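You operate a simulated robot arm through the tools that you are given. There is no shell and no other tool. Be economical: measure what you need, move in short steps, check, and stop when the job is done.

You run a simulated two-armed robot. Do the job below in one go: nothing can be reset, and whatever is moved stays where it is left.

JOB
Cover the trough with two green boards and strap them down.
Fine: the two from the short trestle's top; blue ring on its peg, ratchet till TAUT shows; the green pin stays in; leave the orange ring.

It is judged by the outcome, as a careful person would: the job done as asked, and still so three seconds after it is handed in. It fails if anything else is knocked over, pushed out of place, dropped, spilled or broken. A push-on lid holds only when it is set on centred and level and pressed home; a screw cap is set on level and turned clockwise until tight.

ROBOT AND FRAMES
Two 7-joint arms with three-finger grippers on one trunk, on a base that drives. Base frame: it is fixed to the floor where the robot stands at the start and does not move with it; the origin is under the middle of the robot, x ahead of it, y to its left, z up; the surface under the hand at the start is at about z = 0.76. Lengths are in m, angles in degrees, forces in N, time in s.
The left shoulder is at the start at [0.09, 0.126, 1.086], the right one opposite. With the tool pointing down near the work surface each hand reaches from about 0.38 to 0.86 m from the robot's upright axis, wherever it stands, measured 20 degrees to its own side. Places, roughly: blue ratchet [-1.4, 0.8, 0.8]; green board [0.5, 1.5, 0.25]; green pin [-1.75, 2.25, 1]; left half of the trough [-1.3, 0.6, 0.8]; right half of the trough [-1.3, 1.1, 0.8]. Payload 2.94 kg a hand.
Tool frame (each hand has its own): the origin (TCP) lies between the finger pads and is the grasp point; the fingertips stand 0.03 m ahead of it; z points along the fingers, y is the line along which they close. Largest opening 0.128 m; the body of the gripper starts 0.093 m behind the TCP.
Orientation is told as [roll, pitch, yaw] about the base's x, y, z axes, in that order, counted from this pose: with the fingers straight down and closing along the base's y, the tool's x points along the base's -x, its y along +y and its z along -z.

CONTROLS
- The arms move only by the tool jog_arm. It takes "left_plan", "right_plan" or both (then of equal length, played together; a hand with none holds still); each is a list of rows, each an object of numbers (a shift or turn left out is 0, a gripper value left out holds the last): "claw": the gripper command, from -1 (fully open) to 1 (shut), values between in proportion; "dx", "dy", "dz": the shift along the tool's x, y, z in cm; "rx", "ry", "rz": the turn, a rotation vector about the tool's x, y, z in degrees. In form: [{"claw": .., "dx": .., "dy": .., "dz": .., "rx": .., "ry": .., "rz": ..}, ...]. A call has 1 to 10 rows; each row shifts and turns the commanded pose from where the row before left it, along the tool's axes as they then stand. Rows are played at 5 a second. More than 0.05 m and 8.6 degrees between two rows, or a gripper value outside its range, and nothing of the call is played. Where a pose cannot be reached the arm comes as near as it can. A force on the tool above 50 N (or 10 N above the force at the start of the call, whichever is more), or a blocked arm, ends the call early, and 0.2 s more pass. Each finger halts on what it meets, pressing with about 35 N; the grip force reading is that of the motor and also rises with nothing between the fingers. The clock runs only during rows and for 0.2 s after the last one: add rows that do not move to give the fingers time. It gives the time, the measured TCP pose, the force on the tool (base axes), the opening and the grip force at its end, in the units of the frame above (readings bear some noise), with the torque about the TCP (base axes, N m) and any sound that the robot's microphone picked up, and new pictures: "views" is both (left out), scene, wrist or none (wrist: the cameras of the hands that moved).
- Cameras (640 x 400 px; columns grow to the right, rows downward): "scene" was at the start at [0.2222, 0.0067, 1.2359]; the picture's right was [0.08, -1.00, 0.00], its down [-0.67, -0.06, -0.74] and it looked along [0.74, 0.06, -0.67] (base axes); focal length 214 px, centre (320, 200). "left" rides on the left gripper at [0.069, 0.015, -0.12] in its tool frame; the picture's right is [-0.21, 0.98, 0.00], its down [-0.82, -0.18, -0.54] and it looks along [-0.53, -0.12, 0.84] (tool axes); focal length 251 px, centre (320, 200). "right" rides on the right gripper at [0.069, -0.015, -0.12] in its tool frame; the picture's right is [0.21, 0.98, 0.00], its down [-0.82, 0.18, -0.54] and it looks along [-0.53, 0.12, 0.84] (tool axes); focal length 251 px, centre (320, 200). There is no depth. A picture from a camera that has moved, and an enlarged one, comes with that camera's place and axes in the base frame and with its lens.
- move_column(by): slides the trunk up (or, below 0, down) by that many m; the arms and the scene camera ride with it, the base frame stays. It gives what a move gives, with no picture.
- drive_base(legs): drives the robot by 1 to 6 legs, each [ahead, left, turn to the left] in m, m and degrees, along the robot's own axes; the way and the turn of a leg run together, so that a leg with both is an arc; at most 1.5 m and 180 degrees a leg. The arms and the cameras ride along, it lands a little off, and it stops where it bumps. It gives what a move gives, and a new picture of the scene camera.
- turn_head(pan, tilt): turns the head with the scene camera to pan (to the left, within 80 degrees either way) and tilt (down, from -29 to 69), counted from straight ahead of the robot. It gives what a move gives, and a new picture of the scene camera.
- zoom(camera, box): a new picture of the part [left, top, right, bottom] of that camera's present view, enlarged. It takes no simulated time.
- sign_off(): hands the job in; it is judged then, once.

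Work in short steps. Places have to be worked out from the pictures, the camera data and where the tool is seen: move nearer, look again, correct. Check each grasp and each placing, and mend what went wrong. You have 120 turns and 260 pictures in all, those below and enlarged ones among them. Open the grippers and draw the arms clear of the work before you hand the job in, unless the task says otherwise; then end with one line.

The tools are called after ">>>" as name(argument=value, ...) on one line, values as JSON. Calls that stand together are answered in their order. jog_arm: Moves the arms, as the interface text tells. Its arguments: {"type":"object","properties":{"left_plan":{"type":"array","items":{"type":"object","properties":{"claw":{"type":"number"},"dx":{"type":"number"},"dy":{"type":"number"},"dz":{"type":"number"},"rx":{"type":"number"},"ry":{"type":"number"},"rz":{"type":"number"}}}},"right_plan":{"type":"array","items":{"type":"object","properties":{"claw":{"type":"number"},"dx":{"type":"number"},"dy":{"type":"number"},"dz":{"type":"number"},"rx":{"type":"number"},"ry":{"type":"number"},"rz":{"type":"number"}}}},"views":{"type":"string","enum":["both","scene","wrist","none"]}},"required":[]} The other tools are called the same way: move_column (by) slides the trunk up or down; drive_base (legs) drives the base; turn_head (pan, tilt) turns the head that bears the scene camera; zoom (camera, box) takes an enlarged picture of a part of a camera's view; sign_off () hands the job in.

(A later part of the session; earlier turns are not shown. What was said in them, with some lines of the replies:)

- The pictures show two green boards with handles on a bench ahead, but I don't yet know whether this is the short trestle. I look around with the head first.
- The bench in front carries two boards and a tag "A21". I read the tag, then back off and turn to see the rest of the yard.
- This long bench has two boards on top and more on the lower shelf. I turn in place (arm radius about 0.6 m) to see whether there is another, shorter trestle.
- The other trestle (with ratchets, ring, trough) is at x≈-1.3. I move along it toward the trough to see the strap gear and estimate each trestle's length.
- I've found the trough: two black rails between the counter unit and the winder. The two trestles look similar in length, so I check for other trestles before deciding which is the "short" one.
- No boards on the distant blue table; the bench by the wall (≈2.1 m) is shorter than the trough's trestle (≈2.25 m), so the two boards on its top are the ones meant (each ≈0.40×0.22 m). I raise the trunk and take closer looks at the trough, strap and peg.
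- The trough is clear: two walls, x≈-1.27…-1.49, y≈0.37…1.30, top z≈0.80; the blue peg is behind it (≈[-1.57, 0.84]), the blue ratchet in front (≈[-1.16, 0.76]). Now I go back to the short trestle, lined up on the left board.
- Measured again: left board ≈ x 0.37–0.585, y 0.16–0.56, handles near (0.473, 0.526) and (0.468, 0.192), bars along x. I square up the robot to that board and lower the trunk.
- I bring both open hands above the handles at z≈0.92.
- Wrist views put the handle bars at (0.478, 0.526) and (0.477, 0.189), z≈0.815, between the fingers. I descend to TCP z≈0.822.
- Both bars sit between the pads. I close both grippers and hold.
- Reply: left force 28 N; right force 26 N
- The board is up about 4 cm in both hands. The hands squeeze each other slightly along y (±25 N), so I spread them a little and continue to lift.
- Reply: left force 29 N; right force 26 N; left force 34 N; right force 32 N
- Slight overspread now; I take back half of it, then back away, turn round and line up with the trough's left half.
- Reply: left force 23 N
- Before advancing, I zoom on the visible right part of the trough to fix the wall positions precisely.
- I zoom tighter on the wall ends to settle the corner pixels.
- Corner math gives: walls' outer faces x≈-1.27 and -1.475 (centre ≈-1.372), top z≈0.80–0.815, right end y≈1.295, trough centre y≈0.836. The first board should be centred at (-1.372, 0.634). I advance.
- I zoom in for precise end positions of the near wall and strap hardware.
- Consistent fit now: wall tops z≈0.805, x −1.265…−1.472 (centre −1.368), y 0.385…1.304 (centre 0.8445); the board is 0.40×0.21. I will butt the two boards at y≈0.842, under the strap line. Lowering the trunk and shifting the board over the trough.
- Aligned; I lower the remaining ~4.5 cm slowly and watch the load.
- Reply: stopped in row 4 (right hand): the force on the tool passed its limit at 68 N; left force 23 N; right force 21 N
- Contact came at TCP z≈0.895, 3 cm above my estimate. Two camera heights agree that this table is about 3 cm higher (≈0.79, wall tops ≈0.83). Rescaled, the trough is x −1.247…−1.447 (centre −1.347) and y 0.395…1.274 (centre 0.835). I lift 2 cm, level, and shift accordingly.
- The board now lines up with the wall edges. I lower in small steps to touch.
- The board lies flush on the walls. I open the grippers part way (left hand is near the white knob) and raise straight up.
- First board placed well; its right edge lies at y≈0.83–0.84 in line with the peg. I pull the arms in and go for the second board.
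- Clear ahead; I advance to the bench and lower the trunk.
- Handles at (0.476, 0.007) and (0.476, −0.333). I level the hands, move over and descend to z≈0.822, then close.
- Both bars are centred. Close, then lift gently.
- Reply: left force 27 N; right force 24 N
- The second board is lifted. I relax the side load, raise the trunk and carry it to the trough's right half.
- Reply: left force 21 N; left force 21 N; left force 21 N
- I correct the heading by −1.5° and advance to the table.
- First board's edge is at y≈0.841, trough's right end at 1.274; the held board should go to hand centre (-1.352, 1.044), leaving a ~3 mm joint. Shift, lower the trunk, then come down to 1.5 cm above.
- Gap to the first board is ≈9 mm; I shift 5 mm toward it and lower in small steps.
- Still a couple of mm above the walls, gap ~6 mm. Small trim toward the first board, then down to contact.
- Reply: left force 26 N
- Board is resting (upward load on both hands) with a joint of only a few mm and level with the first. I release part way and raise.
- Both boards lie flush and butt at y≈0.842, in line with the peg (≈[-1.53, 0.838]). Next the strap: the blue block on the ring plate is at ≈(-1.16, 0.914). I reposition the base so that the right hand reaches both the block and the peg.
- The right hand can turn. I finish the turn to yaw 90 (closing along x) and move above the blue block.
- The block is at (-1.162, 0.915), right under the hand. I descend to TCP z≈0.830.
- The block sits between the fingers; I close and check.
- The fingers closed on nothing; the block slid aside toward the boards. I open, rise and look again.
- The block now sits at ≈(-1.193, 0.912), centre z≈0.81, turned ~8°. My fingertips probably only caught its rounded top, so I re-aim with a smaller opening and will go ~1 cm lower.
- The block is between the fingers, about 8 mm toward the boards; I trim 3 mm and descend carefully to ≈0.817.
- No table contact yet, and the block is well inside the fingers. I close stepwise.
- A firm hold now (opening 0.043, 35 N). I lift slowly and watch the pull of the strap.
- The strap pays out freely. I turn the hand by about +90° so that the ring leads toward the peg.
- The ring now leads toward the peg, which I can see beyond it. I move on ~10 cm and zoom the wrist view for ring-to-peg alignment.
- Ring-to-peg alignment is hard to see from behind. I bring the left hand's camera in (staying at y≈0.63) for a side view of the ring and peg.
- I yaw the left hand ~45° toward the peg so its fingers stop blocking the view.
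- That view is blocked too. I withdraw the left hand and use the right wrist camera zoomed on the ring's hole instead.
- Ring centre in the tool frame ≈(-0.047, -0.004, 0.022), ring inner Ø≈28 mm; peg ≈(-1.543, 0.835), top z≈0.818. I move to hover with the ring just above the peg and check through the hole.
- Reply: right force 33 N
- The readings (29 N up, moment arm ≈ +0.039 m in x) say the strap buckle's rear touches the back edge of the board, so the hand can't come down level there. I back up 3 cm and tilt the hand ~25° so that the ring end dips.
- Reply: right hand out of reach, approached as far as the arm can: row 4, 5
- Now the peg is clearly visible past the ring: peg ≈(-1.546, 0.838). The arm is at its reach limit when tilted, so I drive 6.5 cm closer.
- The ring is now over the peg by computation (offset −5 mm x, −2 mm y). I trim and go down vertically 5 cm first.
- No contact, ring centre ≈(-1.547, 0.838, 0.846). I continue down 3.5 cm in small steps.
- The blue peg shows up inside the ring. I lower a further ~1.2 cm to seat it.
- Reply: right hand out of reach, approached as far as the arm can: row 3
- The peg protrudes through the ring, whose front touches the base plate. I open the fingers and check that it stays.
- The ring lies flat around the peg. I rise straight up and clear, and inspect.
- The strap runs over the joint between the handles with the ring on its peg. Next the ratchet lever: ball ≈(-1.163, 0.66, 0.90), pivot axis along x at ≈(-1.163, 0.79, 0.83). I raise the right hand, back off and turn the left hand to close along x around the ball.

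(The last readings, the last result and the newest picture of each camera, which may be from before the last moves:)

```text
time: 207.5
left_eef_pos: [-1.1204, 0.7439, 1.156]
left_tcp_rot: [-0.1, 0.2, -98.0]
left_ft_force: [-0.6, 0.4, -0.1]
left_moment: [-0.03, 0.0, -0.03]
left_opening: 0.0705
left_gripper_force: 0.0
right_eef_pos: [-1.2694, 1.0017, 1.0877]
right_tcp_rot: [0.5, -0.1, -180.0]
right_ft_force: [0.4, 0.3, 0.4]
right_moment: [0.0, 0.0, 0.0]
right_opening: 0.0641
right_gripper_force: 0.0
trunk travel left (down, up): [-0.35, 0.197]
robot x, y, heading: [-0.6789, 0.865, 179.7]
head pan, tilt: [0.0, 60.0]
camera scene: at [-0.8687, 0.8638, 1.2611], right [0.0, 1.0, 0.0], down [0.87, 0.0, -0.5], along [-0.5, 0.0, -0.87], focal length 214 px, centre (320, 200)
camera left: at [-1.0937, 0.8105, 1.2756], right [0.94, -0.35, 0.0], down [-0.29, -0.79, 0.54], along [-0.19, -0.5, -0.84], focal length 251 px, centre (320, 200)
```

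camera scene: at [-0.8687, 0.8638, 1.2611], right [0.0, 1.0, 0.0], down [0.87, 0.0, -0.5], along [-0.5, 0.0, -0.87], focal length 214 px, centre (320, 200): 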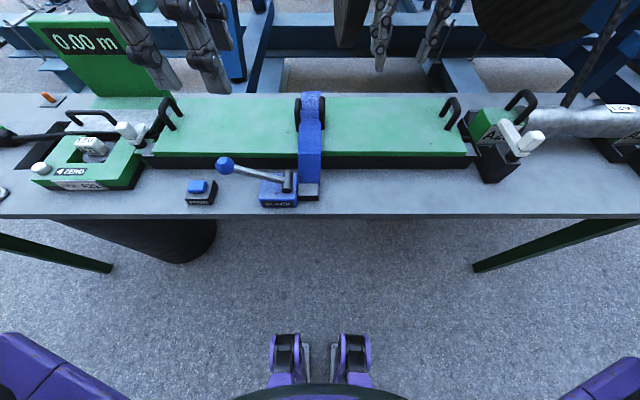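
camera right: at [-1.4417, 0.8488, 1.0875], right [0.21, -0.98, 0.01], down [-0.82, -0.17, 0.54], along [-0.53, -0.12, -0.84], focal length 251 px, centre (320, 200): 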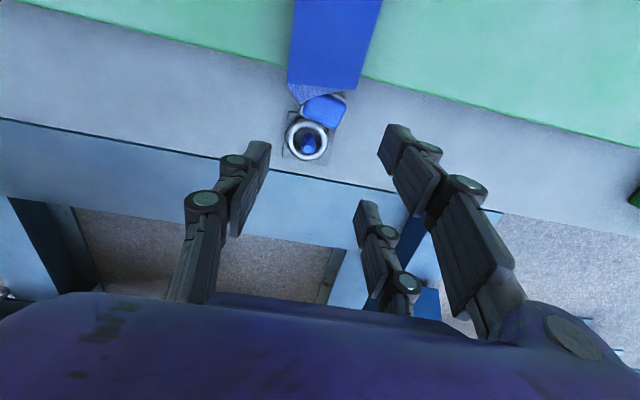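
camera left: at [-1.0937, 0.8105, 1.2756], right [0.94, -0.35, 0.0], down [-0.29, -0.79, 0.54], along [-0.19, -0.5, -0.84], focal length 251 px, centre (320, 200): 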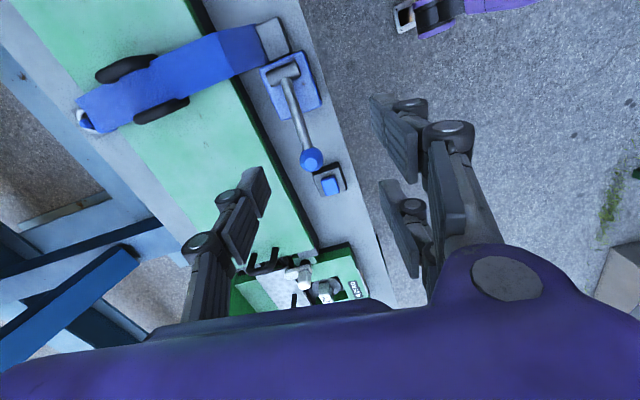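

Ball triangulated at (-1.165, 0.661, 0.897). I bring the left hand over it (closing along x), then down so that the pads straddle the ball.

>>> jog_arm(left_plan=[{"rz": -8}, {"dx": -2.8, "dy": -1.5, "dz": 2}, {"dx": -2.8, "dy": -1.5, "dz": 3}, {"dx": -2.7, "dy": -1.5, "dz": 3}, {"dz": 3}, {"dz": 3}, {"dz": 3}, {"dz": 2}, {}], views="both")

>>> zoom(camera="scene", box=[180, 110, 340, 210])

```text
time: 209.5
left_eef_pos: [-1.1647, 0.6605, 0.9655]
left_tcp_rot: [-0.1, 0.2, -90.0]
left_ft_force: [0.4, -0.7, 0.8]
left_moment: [0.03, 0.0, 0.02]
left_opening: 0.0704
left_gripper_force: 0.2
right_eef_pos: [-1.2689, 1.0006, 1.0875]
right_tcp_rot: [0.5, 0.0, -180.0]
right_ft_force: [0.1, 0.7, -0.3]
right_moment: [0.0, 0.03, -0.01]
right_opening: 0.0642
right_gripper_force: 0.0
trunk travel left (down, up): [-0.35, 0.197]
robot x, y, heading: [-0.6826, 0.8622, 179.8]
head pan, tilt: [0.0, 60.0]
camera scene: at [-0.8687, 0.8639, 1.2612], right [0.0, 1.0, 0.0], down [0.87, 0.0, -0.5], along [-0.5, 0.0, -0.87], focal length 214 px, centre (320, 200)
camera left: at [-1.1484, 0.731, 1.0856], right [0.98, -0.22, 0.0], down [-0.18, -0.82, 0.54], along [-0.12, -0.53, -0.84], focal length 251 px, centre (320, 200)
```

scene: 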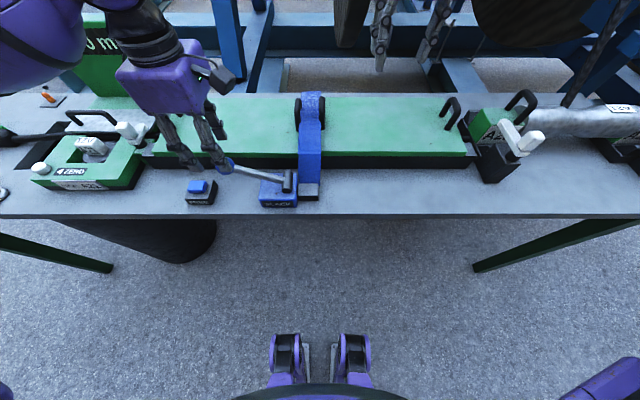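
left: 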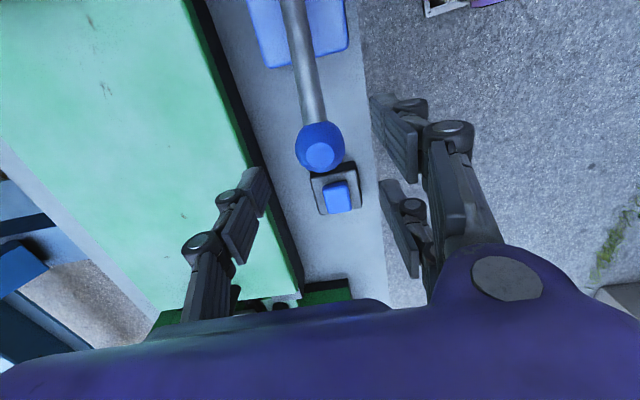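

```text
4.00 times, centred on (260, 160) of scene
camera zoom: at [-0.8687, 0.8639, 1.2612], right [0.0, 1.0, 0.0], down [0.87, 0.0, -0.5], along [-0.5, 0.0, -0.87], focal length 858 px, centre (560, 360)
```

zoom: 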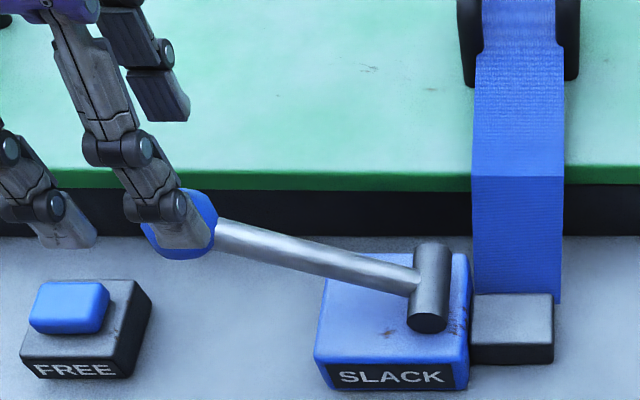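

The ball is exactly under the TCP. I descend 6.8 cm and close on it.

>>> jog_arm(left_plan=[{"dz": 2}, {"dz": 2}, {"dz": 1.5}, {"dz": 1.3}, {}, {"claw": 0.4}, {"claw": 1}, {}, {}, {}], views="both")

```text
time: 211.7
left_eef_pos: [-1.169, 0.6605, 0.8966]
left_tcp_rot: [-0.2, 0.2, -90.1]
left_ft_force: [-30.0, 1.4, -3.1]
left_moment: [0.54, -0.52, -0.19]
left_opening: 0.0263
left_gripper_force: 45.1
right_eef_pos: [-1.2736, 1.0004, 1.0856]
right_tcp_rot: [0.6, 0.1, 180.0]
right_ft_force: [0.5, -0.3, -0.3]
right_moment: [0.01, 0.0, 0.0]
right_opening: 0.0639
right_gripper_force: 0.1
trunk travel left (down, up): [-0.35, 0.197]
robot x, y, heading: [-0.6821, 0.8648, 180.1]
head pan, tilt: [0.0, 60.0]
camera scene: at [-0.8728, 0.8639, 1.2605], right [0.0, 1.0, 0.0], down [0.87, 0.0, -0.5], along [-0.5, 0.0, -0.87], focal length 214 px, centre (320, 200)
camera left: at [-1.1525, 0.7304, 1.0166], right [0.98, -0.21, 0.0], down [-0.18, -0.82, 0.54], along [-0.12, -0.53, -0.84], focal length 251 px, centre (320, 200)
```

scene: 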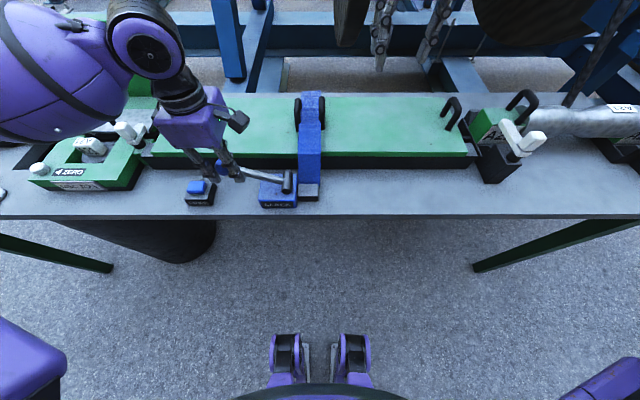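
left: 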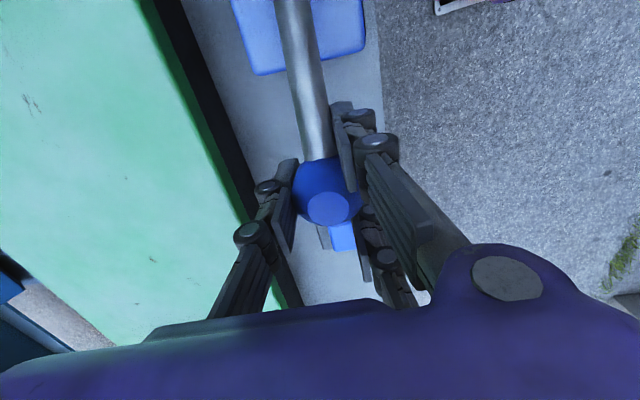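

Ball gripped (opening 26 mm). I relieve the sideways offset and swing the lever up along its arc, first to about 50°.

>>> jog_arm(left_plan=[{"dy": -0.4}, {"dx": 0.48, "dz": -0.8}, {"dx": 0.48, "dz": -0.79}, {"dx": 0.59, "dz": -0.74}, {"dx": 0.59, "dz": -0.73}, {"dx": 0.68, "dz": -0.65}, {"dx": 0.68, "dz": -0.65}, {}], views="both")

>>> zoom(camera="scene", box=[180, 110, 340, 210])

```text
time: 212.5
left_eef_pos: [-1.1701, 0.6626, 0.9039]
left_tcp_rot: [0.8, -0.7, -89.8]
left_ft_force: [-20.1, -8.4, -27.7]
left_moment: [0.57, -0.3, -0.71]
left_opening: 0.0262
left_gripper_force: 44.6
right_eef_pos: [-1.2732, 1.0001, 1.086]
right_tcp_rot: [0.4, 0.1, 180.0]
right_ft_force: [-0.1, -0.2, 0.3]
right_moment: [-0.05, 0.02, -0.01]
right_opening: 0.064
right_gripper_force: 0.1
trunk travel left (down, up): [-0.35, 0.197]
robot x, y, heading: [-0.6851, 0.863, 180.1]
head pan, tilt: [0.0, 60.0]
stopped in row 3 (left hand): the force on the tool passed its limit at 73 N (the readings are from after the stop); the commanded pose is now the measured one
camera scene: at [-0.8725, 0.8625, 1.2605], right [0.0, 1.0, 0.0], down [0.87, 0.0, -0.5], along [-0.5, 0.0, -0.87], focal length 214 px, centre (320, 200)
camera left: at [-1.1553, 0.7339, 1.0217], right [0.98, -0.21, 0.02], down [-0.18, -0.82, 0.55], along [-0.1, -0.54, -0.84], focal length 251 px, centre (320, 200)
```

scene: 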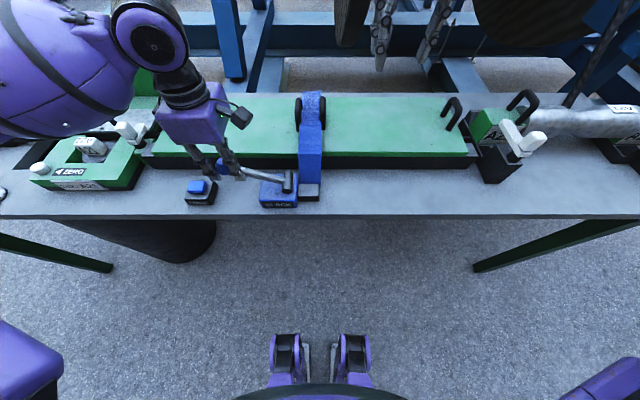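
left: 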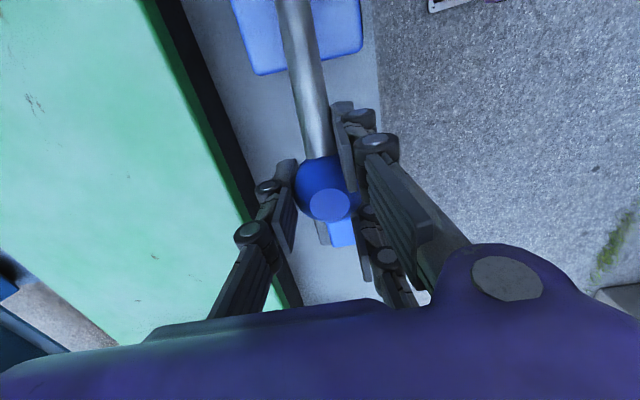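

```text
4.00 times, centred on (260, 160) of scene
camera zoom: at [-0.8725, 0.8625, 1.2605], right [0.0, 1.0, 0.0], down [0.87, 0.0, -0.5], along [-0.5, 0.0, -0.87], focal length 858 px, centre (560, 360)
```

zoom: 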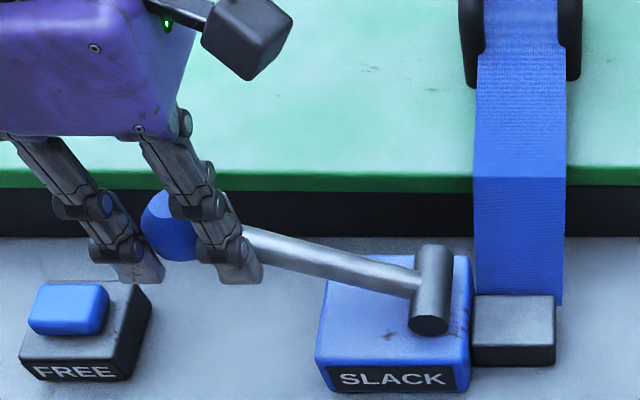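

The lever did not turn; part of the load is a sideways bias since the ball lies a few mm further −x. I open, re-centre and level, and re-grip before trying slower.

>>> jog_arm(left_plan=[{"claw": 0.3}, {"dy": -0.3, "dz": 0.3, "rx": 0.8, "ry": 0.7}, {"dx": -0.2, "dz": 0.3}, {}], views="wrist")

>>> zoom(camera="left", box=[240, 110, 400, 210])

>>> zoom(camera="scene", box=[240, 150, 320, 200])

```text
time: 213.5
left_eef_pos: [-1.1696, 0.6629, 0.8993]
left_tcp_rot: [-0.2, 0.2, -90.0]
left_ft_force: [-0.4, 0.4, -0.7]
left_moment: [0.0, 0.0, 0.01]
left_opening: 0.0449
left_gripper_force: 0.1
right_eef_pos: [-1.2711, 1.0001, 1.0859]
right_tcp_rot: [0.5, 0.0, -179.8]
right_ft_force: [-0.5, 0.0, 0.5]
right_moment: [-0.01, -0.01, -0.01]
right_opening: 0.0641
right_gripper_force: 0.0
trunk travel left (down, up): [-0.35, 0.197]
robot x, y, heading: [-0.6805, 0.8663, 179.8]
head pan, tilt: [0.0, 60.0]
camera left: at [-1.1523, 0.7321, 1.0197], right [0.98, -0.21, 0.0], down [-0.18, -0.82, 0.54], along [-0.12, -0.53, -0.84], focal length 251 px, centre (320, 200)
```

left: 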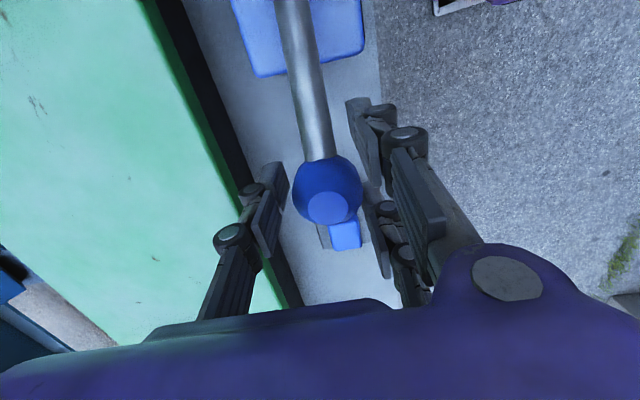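

```text
4.00 times, centred on (320, 160) of left
camera zoom: at [-1.1523, 0.7321, 1.0197], right [0.98, -0.21, 0.0], down [-0.18, -0.82, 0.54], along [-0.12, -0.53, -0.84], focal length 1006 px, centre (320, 360)
```

zoom: 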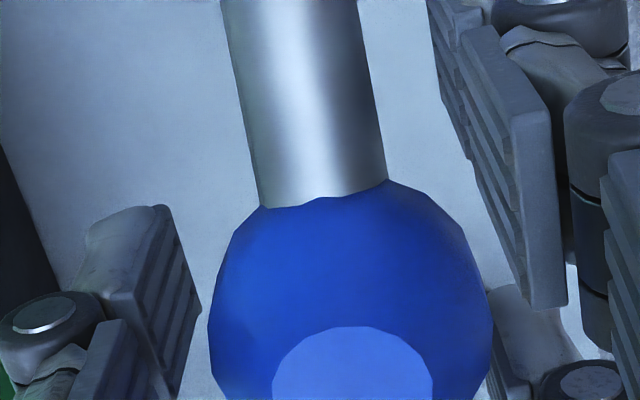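

```text
8.00 times, centred on (280, 175) of scene
camera zoom: at [-0.869, 0.8633, 1.2611], right [0.0, 1.0, 0.0], down [0.87, 0.0, -0.5], along [-0.5, 0.0, -0.87], focal length 1716 px, centre (640, 400)
```

zoom: 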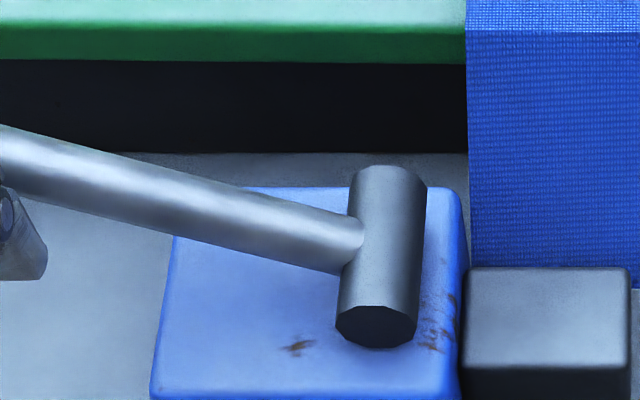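

The ball now sits centred. I re-close and lift slowly (2 mm per row) along the arc to see whether the lever yields.

>>> jog_arm(left_plan=[{"dy": 0.2, "claw": 0.45}, {"claw": 0.6}, {}, {}, {"dx": 0.1, "dz": -0.2}, {"dx": 0.1, "dz": -0.2}, {"dx": 0.1, "dz": -0.2}, {"dx": 0.1, "dz": -0.2}, {"dx": 0.1, "dz": -0.2}], views="wrist")

>>> zoom(camera="scene", box=[180, 110, 340, 210])

```text
time: 215.5
left_eef_pos: [-1.169, 0.6671, 0.9076]
left_tcp_rot: [0.1, 0.1, -89.9]
left_ft_force: [-6.9, -4.6, -12.7]
left_moment: [-0.28, -0.11, 0.06]
left_opening: 0.0314
left_gripper_force: 34.3
right_eef_pos: [-1.272, 0.9984, 1.0867]
right_tcp_rot: [0.4, 0.1, -179.9]
right_ft_force: [0.3, 0.0, -0.3]
right_moment: [-0.03, 0.0, -0.01]
right_opening: 0.0638
right_gripper_force: 0.0
trunk travel left (down, up): [-0.35, 0.197]
robot x, y, heading: [-0.681, 0.8623, -180.1]
head pan, tilt: [0.0, 60.0]
camera left: at [-1.1513, 0.736, 1.0283], right [0.98, -0.21, 0.0], down [-0.18, -0.82, 0.54], along [-0.11, -0.53, -0.84], focal length 251 px, centre (320, 200)
```

left: 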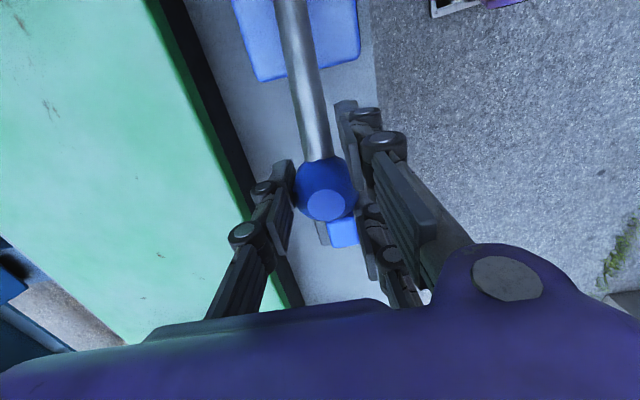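

```text
4.00 times, centred on (260, 160) of scene
camera zoom: at [-0.8703, 0.8624, 1.2608], right [0.0, 1.0, 0.0], down [0.87, 0.0, -0.5], along [-0.5, 0.0, -0.87], focal length 858 px, centre (560, 360)
```

zoom: 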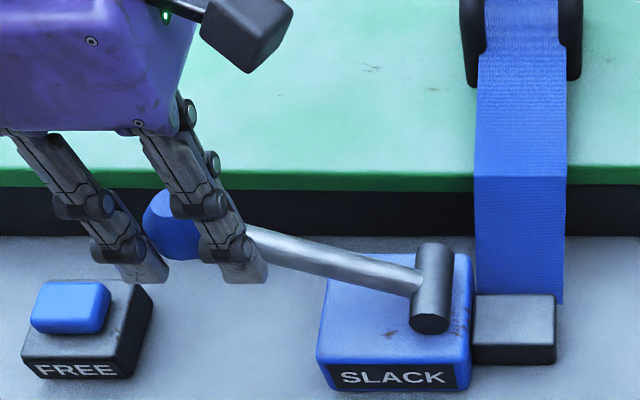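

Only ~13 N so far. I continue slowly along the arc.

>>> jog_arm(left_plan=[{"dx": 0.18, "dz": -0.3}, {"dx": 0.18, "dz": -0.3}, {"dx": 0.18, "dz": -0.3}, {"dx": 0.2, "dz": -0.3}, {"dx": 0.2, "dz": -0.3}, {"dx": 0.2, "dz": -0.3}, {}], views="none")

>>> zoom(camera="scene", box=[180, 110, 340, 210])

```text
time: 216.2
left_eef_pos: [-1.1689, 0.6627, 0.9127]
left_tcp_rot: [0.3, -0.6, -89.3]
left_ft_force: [-13.9, -15.3, -22.1]
left_moment: [0.37, 0.19, 0.12]
left_opening: 0.0291
left_gripper_force: 45.2
right_eef_pos: [-1.2725, 0.998, 1.0858]
right_tcp_rot: [0.4, 0.1, -180.0]
right_ft_force: [0.4, 0.3, -1.5]
right_moment: [-0.03, 0.0, 0.0]
right_opening: 0.0641
right_gripper_force: 0.0
trunk travel left (down, up): [-0.35, 0.197]
robot x, y, heading: [-0.6802, 0.8662, -179.9]
head pan, tilt: [0.0, 60.0]
stopped in row 3 (left hand): the force on the tool passed its limit at 52 N (the readings are from after the stop); the commanded pose is now the measured one
```

```text
4.00 times, centred on (260, 160) of scene
camera zoom: at [-0.8717, 0.8615, 1.2608], right [0.0, 1.0, 0.0], down [0.87, 0.0, -0.5], along [-0.5, 0.0, -0.87], focal length 858 px, centre (560, 360)
```

zoom: 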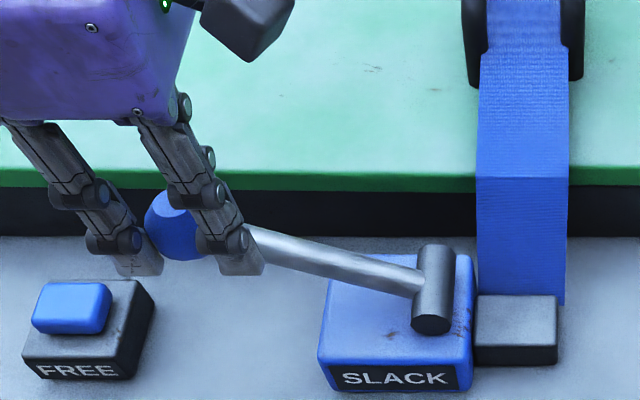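

The fingers slide up while the ball stays put, so the lever is blocked upward. I try the other direction: pressing it down slowly with the same grip.

>>> jog_arm(left_plan=[{"rx": 0.3, "ry": 0.6, "rz": 0.7, "claw": 0.55}, {}, {"dx": -0.12, "dz": 0.3}, {"dx": -0.12, "dz": 0.3}, {"dx": -0.12, "dz": 0.3}, {"dx": -0.12, "dz": 0.3}, {"dx": -0.12, "dz": 0.3}, {"dx": -0.12, "dz": 0.3}, {"dx": -0.12, "dz": 0.3}], views="none")

>>> zoom(camera="scene", box=[180, 110, 340, 210])

```text
time: 218.2
left_eef_pos: [-1.1686, 0.6587, 0.894]
left_tcp_rot: [-0.2, 0.2, -90.2]
left_ft_force: [-21.5, -21.3, 14.4]
left_moment: [0.47, 0.09, 0.09]
left_opening: 0.0299
left_gripper_force: 44.8
right_eef_pos: [-1.2718, 0.9975, 1.0858]
right_tcp_rot: [0.5, 0.0, -179.9]
right_ft_force: [-0.4, -0.3, -0.1]
right_moment: [-0.01, 0.01, 0.04]
right_opening: 0.0642
right_gripper_force: 0.1
trunk travel left (down, up): [-0.35, 0.197]
robot x, y, heading: [-0.6817, 0.8626, -180.0]
head pan, tilt: [0.0, 60.0]
```

```text
4.00 times, centred on (260, 160) of scene
camera zoom: at [-0.8704, 0.8608, 1.2609], right [0.0, 1.0, 0.0], down [0.87, 0.0, -0.5], along [-0.5, 0.0, -0.87], focal length 858 px, centre (560, 360)
```

zoom: 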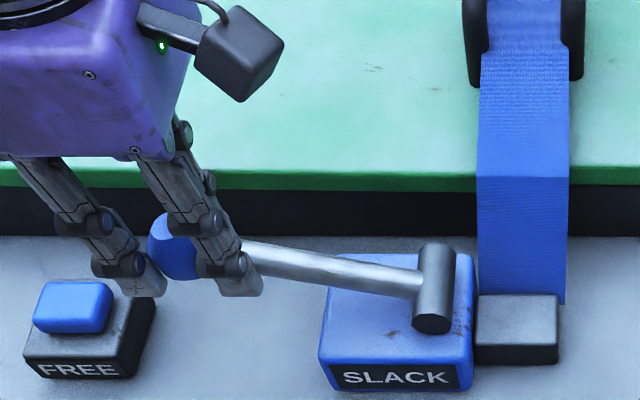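

The lever moves down. I continue down the arc.

>>> jog_arm(left_plan=[{"dx": -0.25, "dz": 0.3}, {"dx": -0.2, "dz": 0.3}, {"dx": -0.1, "dz": 0.3}, {"dx": -0.08, "dz": 0.3}, {"dx": -0.08, "dz": 0.3}, {"dx": -0.05, "dz": 0.3}, {"dx": -0.05, "dz": 0.3}, {"dz": 0.3}, {"dz": 0.3}], views="none")

>>> zoom(camera="scene", box=[180, 110, 340, 210])

```text
time: 220.2
left_eef_pos: [-1.1664, 0.651, 0.8679]
left_tcp_rot: [0.0, 0.3, -90.4]
left_ft_force: [-6.6, -0.6, 2.0]
left_moment: [-0.01, -0.02, -0.01]
left_opening: 0.0339
left_gripper_force: 3.4
right_eef_pos: [-1.2706, 1.0002, 1.0857]
right_tcp_rot: [0.4, 0.0, -179.9]
right_ft_force: [0.4, 0.4, 0.3]
right_moment: [0.02, -0.03, 0.02]
right_opening: 0.0638
right_gripper_force: 0.0
trunk travel left (down, up): [-0.35, 0.197]
robot x, y, heading: [-0.6815, 0.8626, -179.9]
head pan, tilt: [0.0, 60.0]
```

```text
4.00 times, centred on (260, 160) of scene
camera zoom: at [-0.8693, 0.8628, 1.261], right [0.0, 1.0, 0.0], down [0.87, 0.0, -0.5], along [-0.5, 0.0, -0.87], focal length 858 px, centre (560, 360)
```

zoom: 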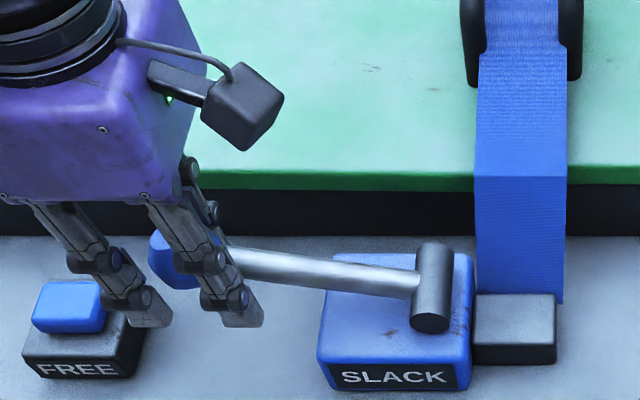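

The lever keeps descending easily. I firm up the grip slightly and go on down.

>>> jog_arm(left_plan=[{"claw": 0.7}, {"dx": -0.05, "dz": 0.3}, {"dx": -0.05, "dz": 0.3}, {"dz": 0.3}, {"dz": 0.3}, {"dz": 0.3}, {"dz": 0.3}, {"dz": 0.3}, {"dz": 0.3}, {}], views="none")

>>> zoom(camera="scene", box=[180, 110, 340, 210])

```text
time: 222.4
left_eef_pos: [-1.1667, 0.6516, 0.8434]
left_tcp_rot: [-0.1, 0.2, -90.4]
left_ft_force: [-10.8, -1.0, 3.9]
left_moment: [0.05, -0.11, 0.01]
left_opening: 0.0297
left_gripper_force: 5.4
right_eef_pos: [-1.272, 0.999, 1.0865]
right_tcp_rot: [0.4, 0.0, -179.9]
right_ft_force: [0.6, -0.5, -0.5]
right_moment: [-0.03, -0.03, 0.0]
right_opening: 0.064
right_gripper_force: 0.0
trunk travel left (down, up): [-0.35, 0.197]
robot x, y, heading: [-0.682, 0.8635, -179.9]
head pan, tilt: [0.0, 60.0]
```

```text
4.00 times, centred on (260, 160) of scene
camera zoom: at [-0.8697, 0.8628, 1.261], right [0.0, 1.0, 0.0], down [0.87, 0.0, -0.5], along [-0.5, 0.0, -0.87], focal length 858 px, centre (560, 360)
```

zoom: 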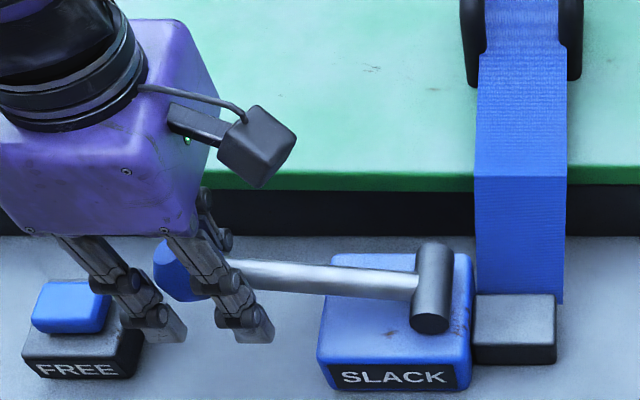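

Ball is now at ≈(y 0.639, z 0.85), slightly outside the pads. I re-centre on it and push on down to find the lower limit.

>>> jog_arm(left_plan=[{"claw": 0.2}, {"dx": -0.6}, {"dx": -0.6}, {"claw": 0.7}, {}, {"dz": 0.3}, {"dz": 0.3}, {"dz": 0.3}, {"dz": 0.3}, {}], views="wrist")

>>> zoom(camera="scene", box=[180, 110, 340, 210])

```text
time: 224.6
left_eef_pos: [-1.1666, 0.6383, 0.8298]
left_tcp_rot: [0.0, 0.3, -90.4]
left_ft_force: [-0.1, -0.6, -0.1]
left_moment: [-0.02, -0.04, 0.01]
left_opening: 0.019
left_gripper_force: 0.0
right_eef_pos: [-1.2704, 0.9997, 1.0874]
right_tcp_rot: [0.3, 0.0, -179.9]
right_ft_force: [-0.3, 0.3, -0.4]
right_moment: [0.01, -0.01, -0.01]
right_opening: 0.0641
right_gripper_force: 0.1
trunk travel left (down, up): [-0.35, 0.197]
robot x, y, heading: [-0.6829, 0.8602, -179.8]
head pan, tilt: [0.0, 60.0]
camera left: at [-1.1488, 0.7083, 0.9513], right [0.98, -0.22, 0.0], down [-0.18, -0.82, 0.54], along [-0.12, -0.52, -0.84], focal length 251 px, centre (320, 200)
```

left: 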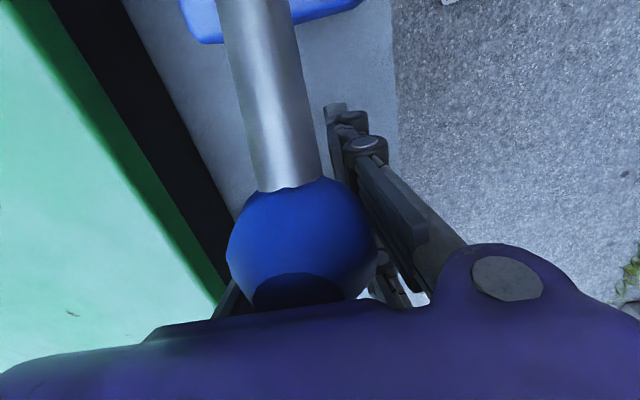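

```text
4.00 times, centred on (260, 160) of scene
camera zoom: at [-0.8688, 0.8628, 1.2611], right [0.0, 1.0, 0.0], down [0.87, 0.0, -0.5], along [-0.5, 0.0, -0.87], focal length 858 px, centre (560, 360)
```

zoom: 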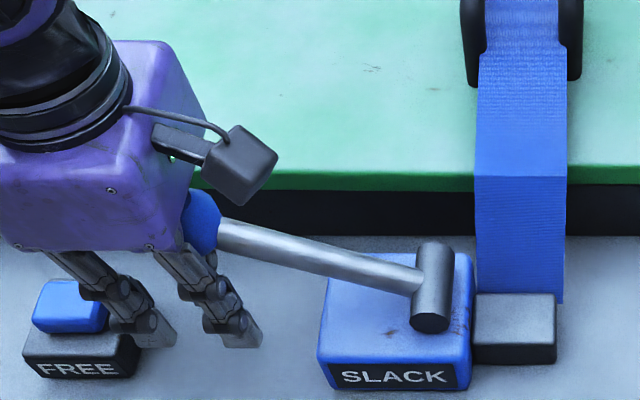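

On release the lever sprang back up: it is a spring-return pump handle, worked by pressing down. I open, rise clear of the ball, then close the fingers to press it from above.

>>> jog_arm(left_plan=[{"claw": -0.3}, {}, {"dz": -2}, {"dz": -3}, {"dz": -3}, {"dz": -3}, {"dz": -3}, {"claw": 1, "dx": 1.6}, {}, {}], views="both")

>>> zoom(camera="scene", box=[180, 110, 340, 210])

```text
time: 226.8
left_eef_pos: [-1.1654, 0.6543, 0.9717]
left_tcp_rot: [-0.2, 0.3, -90.3]
left_ft_force: [0.0, 0.7, 0.5]
left_moment: [-0.01, -0.01, 0.02]
left_opening: 0.0
left_gripper_force: 3.1
right_eef_pos: [-1.2714, 0.9987, 1.0869]
right_tcp_rot: [0.5, 0.1, -180.0]
right_ft_force: [0.5, 0.4, -0.5]
right_moment: [-0.02, 0.04, 0.01]
right_opening: 0.0639
right_gripper_force: 0.0
trunk travel left (down, up): [-0.35, 0.197]
robot x, y, heading: [-0.6823, 0.8655, -180.1]
head pan, tilt: [0.0, 60.0]
camera scene: at [-0.8689, 0.863, 1.2611], right [0.0, 1.0, 0.0], down [0.87, 0.0, -0.5], along [-0.5, 0.0, -0.87], focal length 214 px, centre (320, 200)
camera left: at [-1.1486, 0.724, 1.0912], right [0.98, -0.22, 0.0], down [-0.18, -0.82, 0.54], along [-0.12, -0.52, -0.84], focal length 251 px, centre (320, 200)
```

scene: 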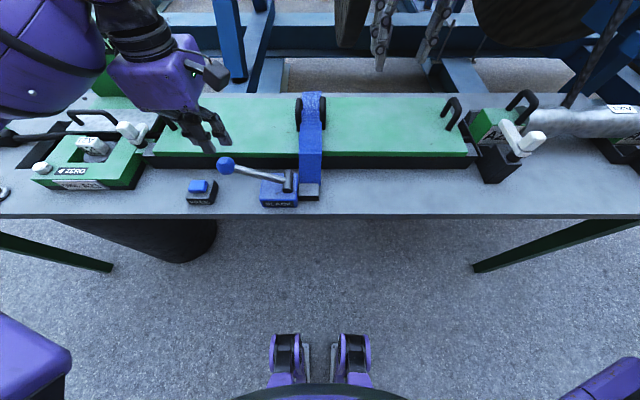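
left: 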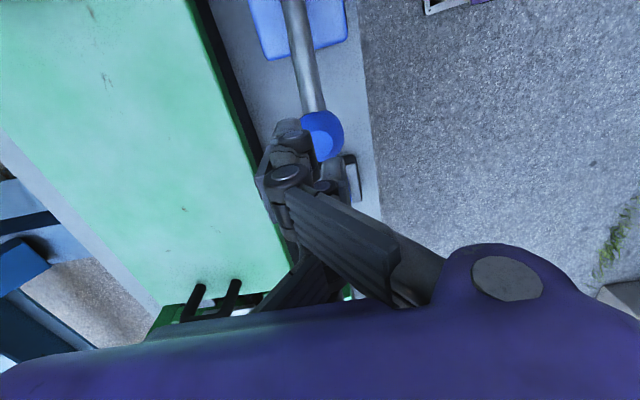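

```text
4.00 times, centred on (260, 160) of scene
camera zoom: at [-0.8689, 0.863, 1.2611], right [0.0, 1.0, 0.0], down [0.87, 0.0, -0.5], along [-0.5, 0.0, -0.87], focal length 858 px, centre (560, 360)
```

zoom: 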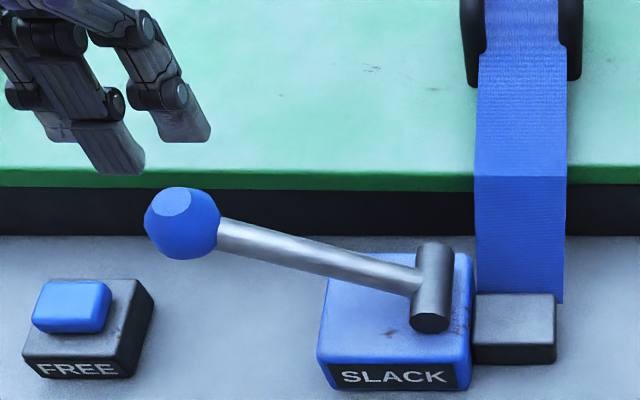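

I press down on the ball with the closed fingers, 1 cm per row, following its arc.

>>> jog_arm(left_plan=[{"dx": 0.4, "dz": 1.5}, {"dz": 1.2}, {"dx": -0.3, "dz": 1.2}, {"dx": -0.3, "dz": 1.2}, {"dx": -0.3, "dz": 1.2}, {"dx": -0.3, "dz": 1.2}, {"dx": -0.2, "dz": 1.2}, {"dx": -0.1, "dz": 1.0}, {}], views="none")

>>> zoom(camera="scene", box=[180, 110, 340, 210])

```text
time: 228.8
left_eef_pos: [-1.17, 0.645, 0.8828]
left_tcp_rot: [-1.2, 0.5, -90.4]
left_ft_force: [-0.4, 1.6, 31.0]
left_moment: [0.12, -0.37, 0.0]
left_opening: 0.0
left_gripper_force: 3.4
right_eef_pos: [-1.27, 0.9995, 1.0889]
right_tcp_rot: [0.5, -0.1, -179.9]
right_ft_force: [-0.2, 0.2, -0.1]
right_moment: [0.03, -0.02, 0.0]
right_opening: 0.0639
right_gripper_force: 0.1
trunk travel left (down, up): [-0.35, 0.197]
robot x, y, heading: [-0.68, 0.8648, -179.8]
head pan, tilt: [0.0, 60.0]
stopped in row 9 (left hand): the force on the tool passed its limit at 53 N (the readings are from after the stop); the commanded pose is now the measured one
```

```text
4.00 times, centred on (260, 160) of scene
camera zoom: at [-0.8681, 0.8634, 1.2613], right [0.0, 1.0, 0.0], down [0.87, 0.0, -0.5], along [-0.5, 0.0, -0.87], focal length 858 px, centre (560, 360)
```

zoom: 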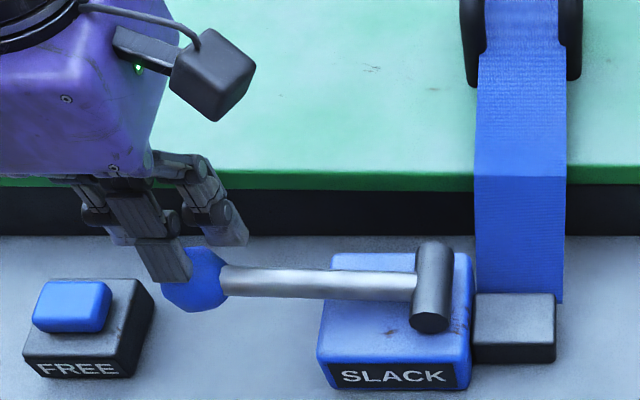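

Lever reached horizontal, at its lower stop (no TAUT yet). I let it spring back up and check the state.

>>> jog_arm(left_plan=[{"dz": -1.5, "rx": -1.2, "ry": -0.5}, {"dz": -1.5, "dx": 0.3}, {"dz": -2, "dx": 0.5}, {"dz": -2, "dx": 0.4}, {"dz": -2}, {}], views="scene")

>>> zoom(camera="scene", box=[180, 80, 340, 210])

```text
time: 230.2
left_eef_pos: [-1.1688, 0.6562, 0.9712]
left_tcp_rot: [0.4, -0.1, -90.4]
left_ft_force: [0.1, -0.5, 0.0]
left_moment: [0.04, -0.01, 0.01]
left_opening: 0.0003
left_gripper_force: 2.7
right_eef_pos: [-1.2706, 0.9992, 1.0863]
right_tcp_rot: [0.3, 0.0, -179.8]
right_ft_force: [-0.4, -0.1, -0.8]
right_moment: [-0.03, 0.0, -0.02]
right_opening: 0.0642
right_gripper_force: 0.0
trunk travel left (down, up): [-0.35, 0.197]
robot x, y, heading: [-0.6833, 0.8655, -179.9]
head pan, tilt: [0.0, 60.0]
camera scene: at [-0.8689, 0.8627, 1.2611], right [0.0, 1.0, 0.0], down [0.87, 0.0, -0.5], along [-0.5, 0.0, -0.87], focal length 214 px, centre (320, 200)
```

scene: 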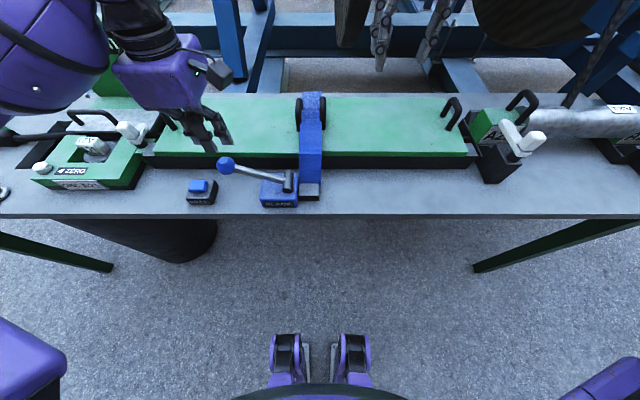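

```text
3.08 times, centred on (260, 145) of scene
camera zoom: at [-0.8689, 0.8627, 1.2611], right [0.0, 1.0, 0.0], down [0.87, 0.0, -0.5], along [-0.5, 0.0, -0.87], focal length 660 px, centre (505, 369)
```

zoom: 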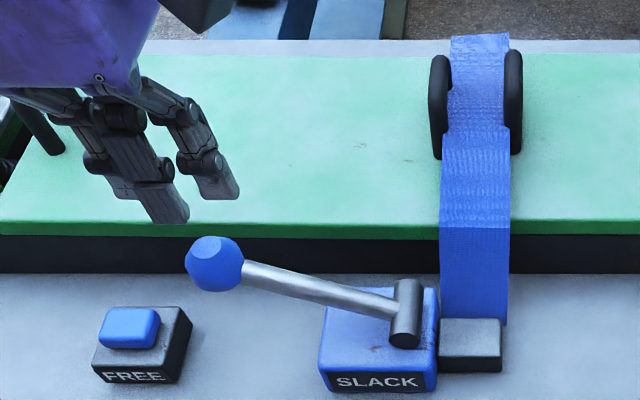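

The stroke cycle works (press down, spring return). I repeat full strokes and watch for TAUT.

>>> jog_arm(left_plan=[{"dz": 1.8}, {"dx": -0.2, "dz": 1.8}, {"dx": -0.3, "dz": 1.8}, {"dx": -0.2, "dz": 1.7}, {"dx": -0.1, "dz": 1.5}, {}, {"dz": -2.1, "dx": 0.2}, {"dz": -2.2, "dx": 0.3}, {"dz": -2.2, "dx": 0.3}, {"dz": -2.1}], views="none")

>>> zoom(camera="scene", box=[180, 80, 340, 210])

```text
time: 232.4
left_eef_pos: [-1.1691, 0.6572, 0.9691]
left_tcp_rot: [0.2, -0.2, -90.4]
left_ft_force: [0.0, 0.6, 0.0]
left_moment: [-0.02, 0.0, 0.01]
left_opening: 0.0
left_gripper_force: 3.2
right_eef_pos: [-1.2701, 0.9995, 1.0868]
right_tcp_rot: [0.4, -0.1, -179.9]
right_ft_force: [0.1, 0.1, -0.2]
right_moment: [0.0, -0.03, 0.01]
right_opening: 0.0639
right_gripper_force: 0.1
trunk travel left (down, up): [-0.35, 0.197]
robot x, y, heading: [-0.6825, 0.8642, -180.0]
head pan, tilt: [0.0, 60.0]
```

```text
3.08 times, centred on (260, 145) of scene
camera zoom: at [-0.8685, 0.8629, 1.2612], right [0.0, 1.0, 0.0], down [0.87, 0.0, -0.5], along [-0.5, 0.0, -0.87], focal length 660 px, centre (505, 369)
```

zoom: 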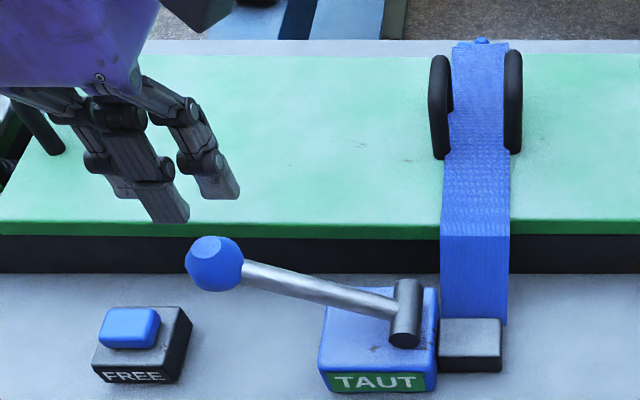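

TAUT shows in green. I raise the left hand straight up, open both grippers, and back away for a final check.

>>> jog_arm(left_plan=[{"dz": -3}, {"dz": -3}, {"dz": -3}, {"dz": -3}, {"dz": -3, "claw": -1}, {}, {}, {}], right_plan=[{"dz": -2}, {"dz": -2}, {"claw": -1}, {}, {}, {}, {}, {}], views="none")

>>> drive_base(legs=[[-0.22, 0, 0]])

>>> turn_head(pan=0, tilt=45)

>>> zoom(camera="scene", box=[120, 80, 440, 280])

```text
time: 234.2
left_eef_pos: [-1.1696, 0.6559, 1.1194]
left_tcp_rot: [0.3, -0.1, -90.3]
left_ft_force: [0.5, -0.5, 0.4]
left_moment: [-0.02, -0.04, -0.04]
left_opening: 0.1223
left_gripper_force: 0.0
right_eef_pos: [-1.2696, 0.9993, 1.1276]
right_tcp_rot: [0.4, 0.0, -179.9]
right_ft_force: [0.3, 0.2, -0.3]
right_moment: [-0.01, -0.04, -0.01]
right_opening: 0.1279
right_gripper_force: 0.0
trunk travel left (down, up): [-0.35, 0.197]
robot x, y, heading: [-0.6841, 0.8611, -179.8]
head pan, tilt: [0.0, 60.0]
```

```text
time: 235.8
left_eef_pos: [-0.9519, 0.6559, 1.1201]
left_tcp_rot: [0.4, 0.0, -90.2]
left_ft_force: [-0.6, -0.6, -0.2]
left_moment: [-0.05, 0.01, -0.02]
left_opening: 0.128
left_gripper_force: 0.1
right_eef_pos: [-1.0512, 0.9988, 1.1273]
right_tcp_rot: [0.3, 0.0, -179.7]
right_ft_force: [0.4, -0.6, -0.1]
right_moment: [0.03, 0.04, 0.01]
right_opening: 0.128
right_gripper_force: 0.1
trunk travel left (down, up): [-0.35, 0.197]
robot x, y, heading: [-0.4643, 0.8662, -180.0]
head pan, tilt: [0.0, 60.0]
camera scene: at [-0.6499, 0.8629, 1.2611], right [0.0, 1.0, 0.0], down [0.87, 0.0, -0.5], along [-0.5, 0.0, -0.87], focal length 214 px, centre (320, 200)
```

scene: 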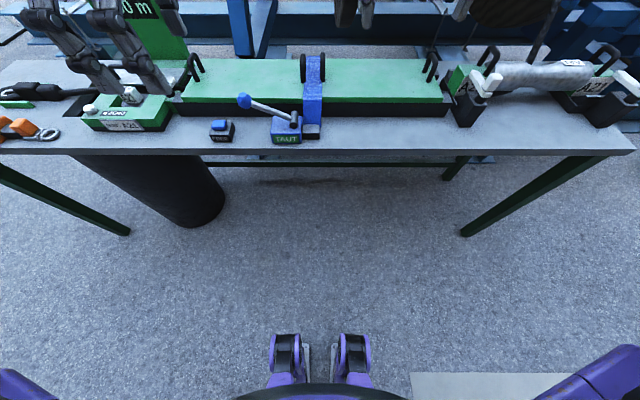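

```text
time: 236.6
left_eef_pos: [-0.95, 0.6559, 1.1186]
left_tcp_rot: [0.4, -0.1, -90.3]
left_ft_force: [-0.4, 0.3, 0.2]
left_moment: [0.01, -0.02, -0.02]
left_opening: 0.1278
left_gripper_force: 0.1
right_eef_pos: [-1.0509, 0.9997, 1.1272]
right_tcp_rot: [0.5, 0.0, -179.8]
right_ft_force: [-0.1, 0.1, -0.5]
right_moment: [-0.03, 0.01, 0.04]
right_opening: 0.1278
right_gripper_force: 0.0
trunk travel left (down, up): [-0.35, 0.197]
robot x, y, heading: [-0.4613, 0.8656, -179.8]
head pan, tilt: [0.0, 45.0]
camera scene: at [-0.6646, 0.8628, 1.2805], right [0.0, 1.0, 0.0], down [0.71, 0.0, -0.71], along [-0.71, 0.0, -0.71], focal length 214 px, centre (320, 200)
```

scene: 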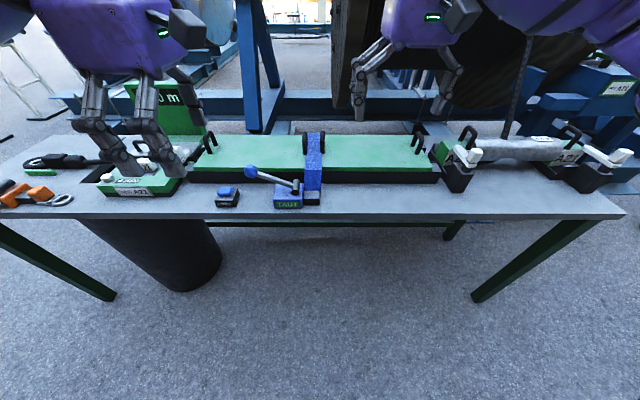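

```text
2.00 times, centred on (280, 180) of scene
camera zoom: at [-0.6646, 0.8628, 1.2805], right [0.0, 1.0, 0.0], down [0.71, 0.0, -0.71], along [-0.71, 0.0, -0.71], focal length 429 px, centre (400, 240)
```

zoom: 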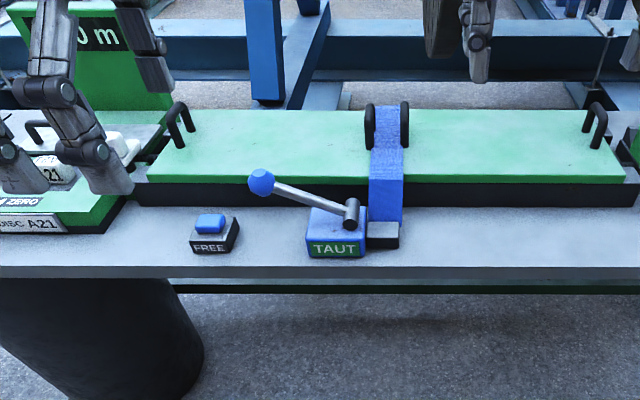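

Both boards lie flat on the trough, the strap crosses the joint and TAUT still shows. The orange set and the winder are untouched, and both hands are open and clear, so I hand in.

>>> sign_off()

```text
The job is handed in.
```

The trough is covered with the two boards from the short trestle's top and strapped down: the blue ring is on its peg and the ratchet shows TAUT. The green pin and orange ring were not touched. The boards are butted in the middle under the strap. Together they are a little shorter than the trough, so about 3–4 cm stays uncovered at each end.
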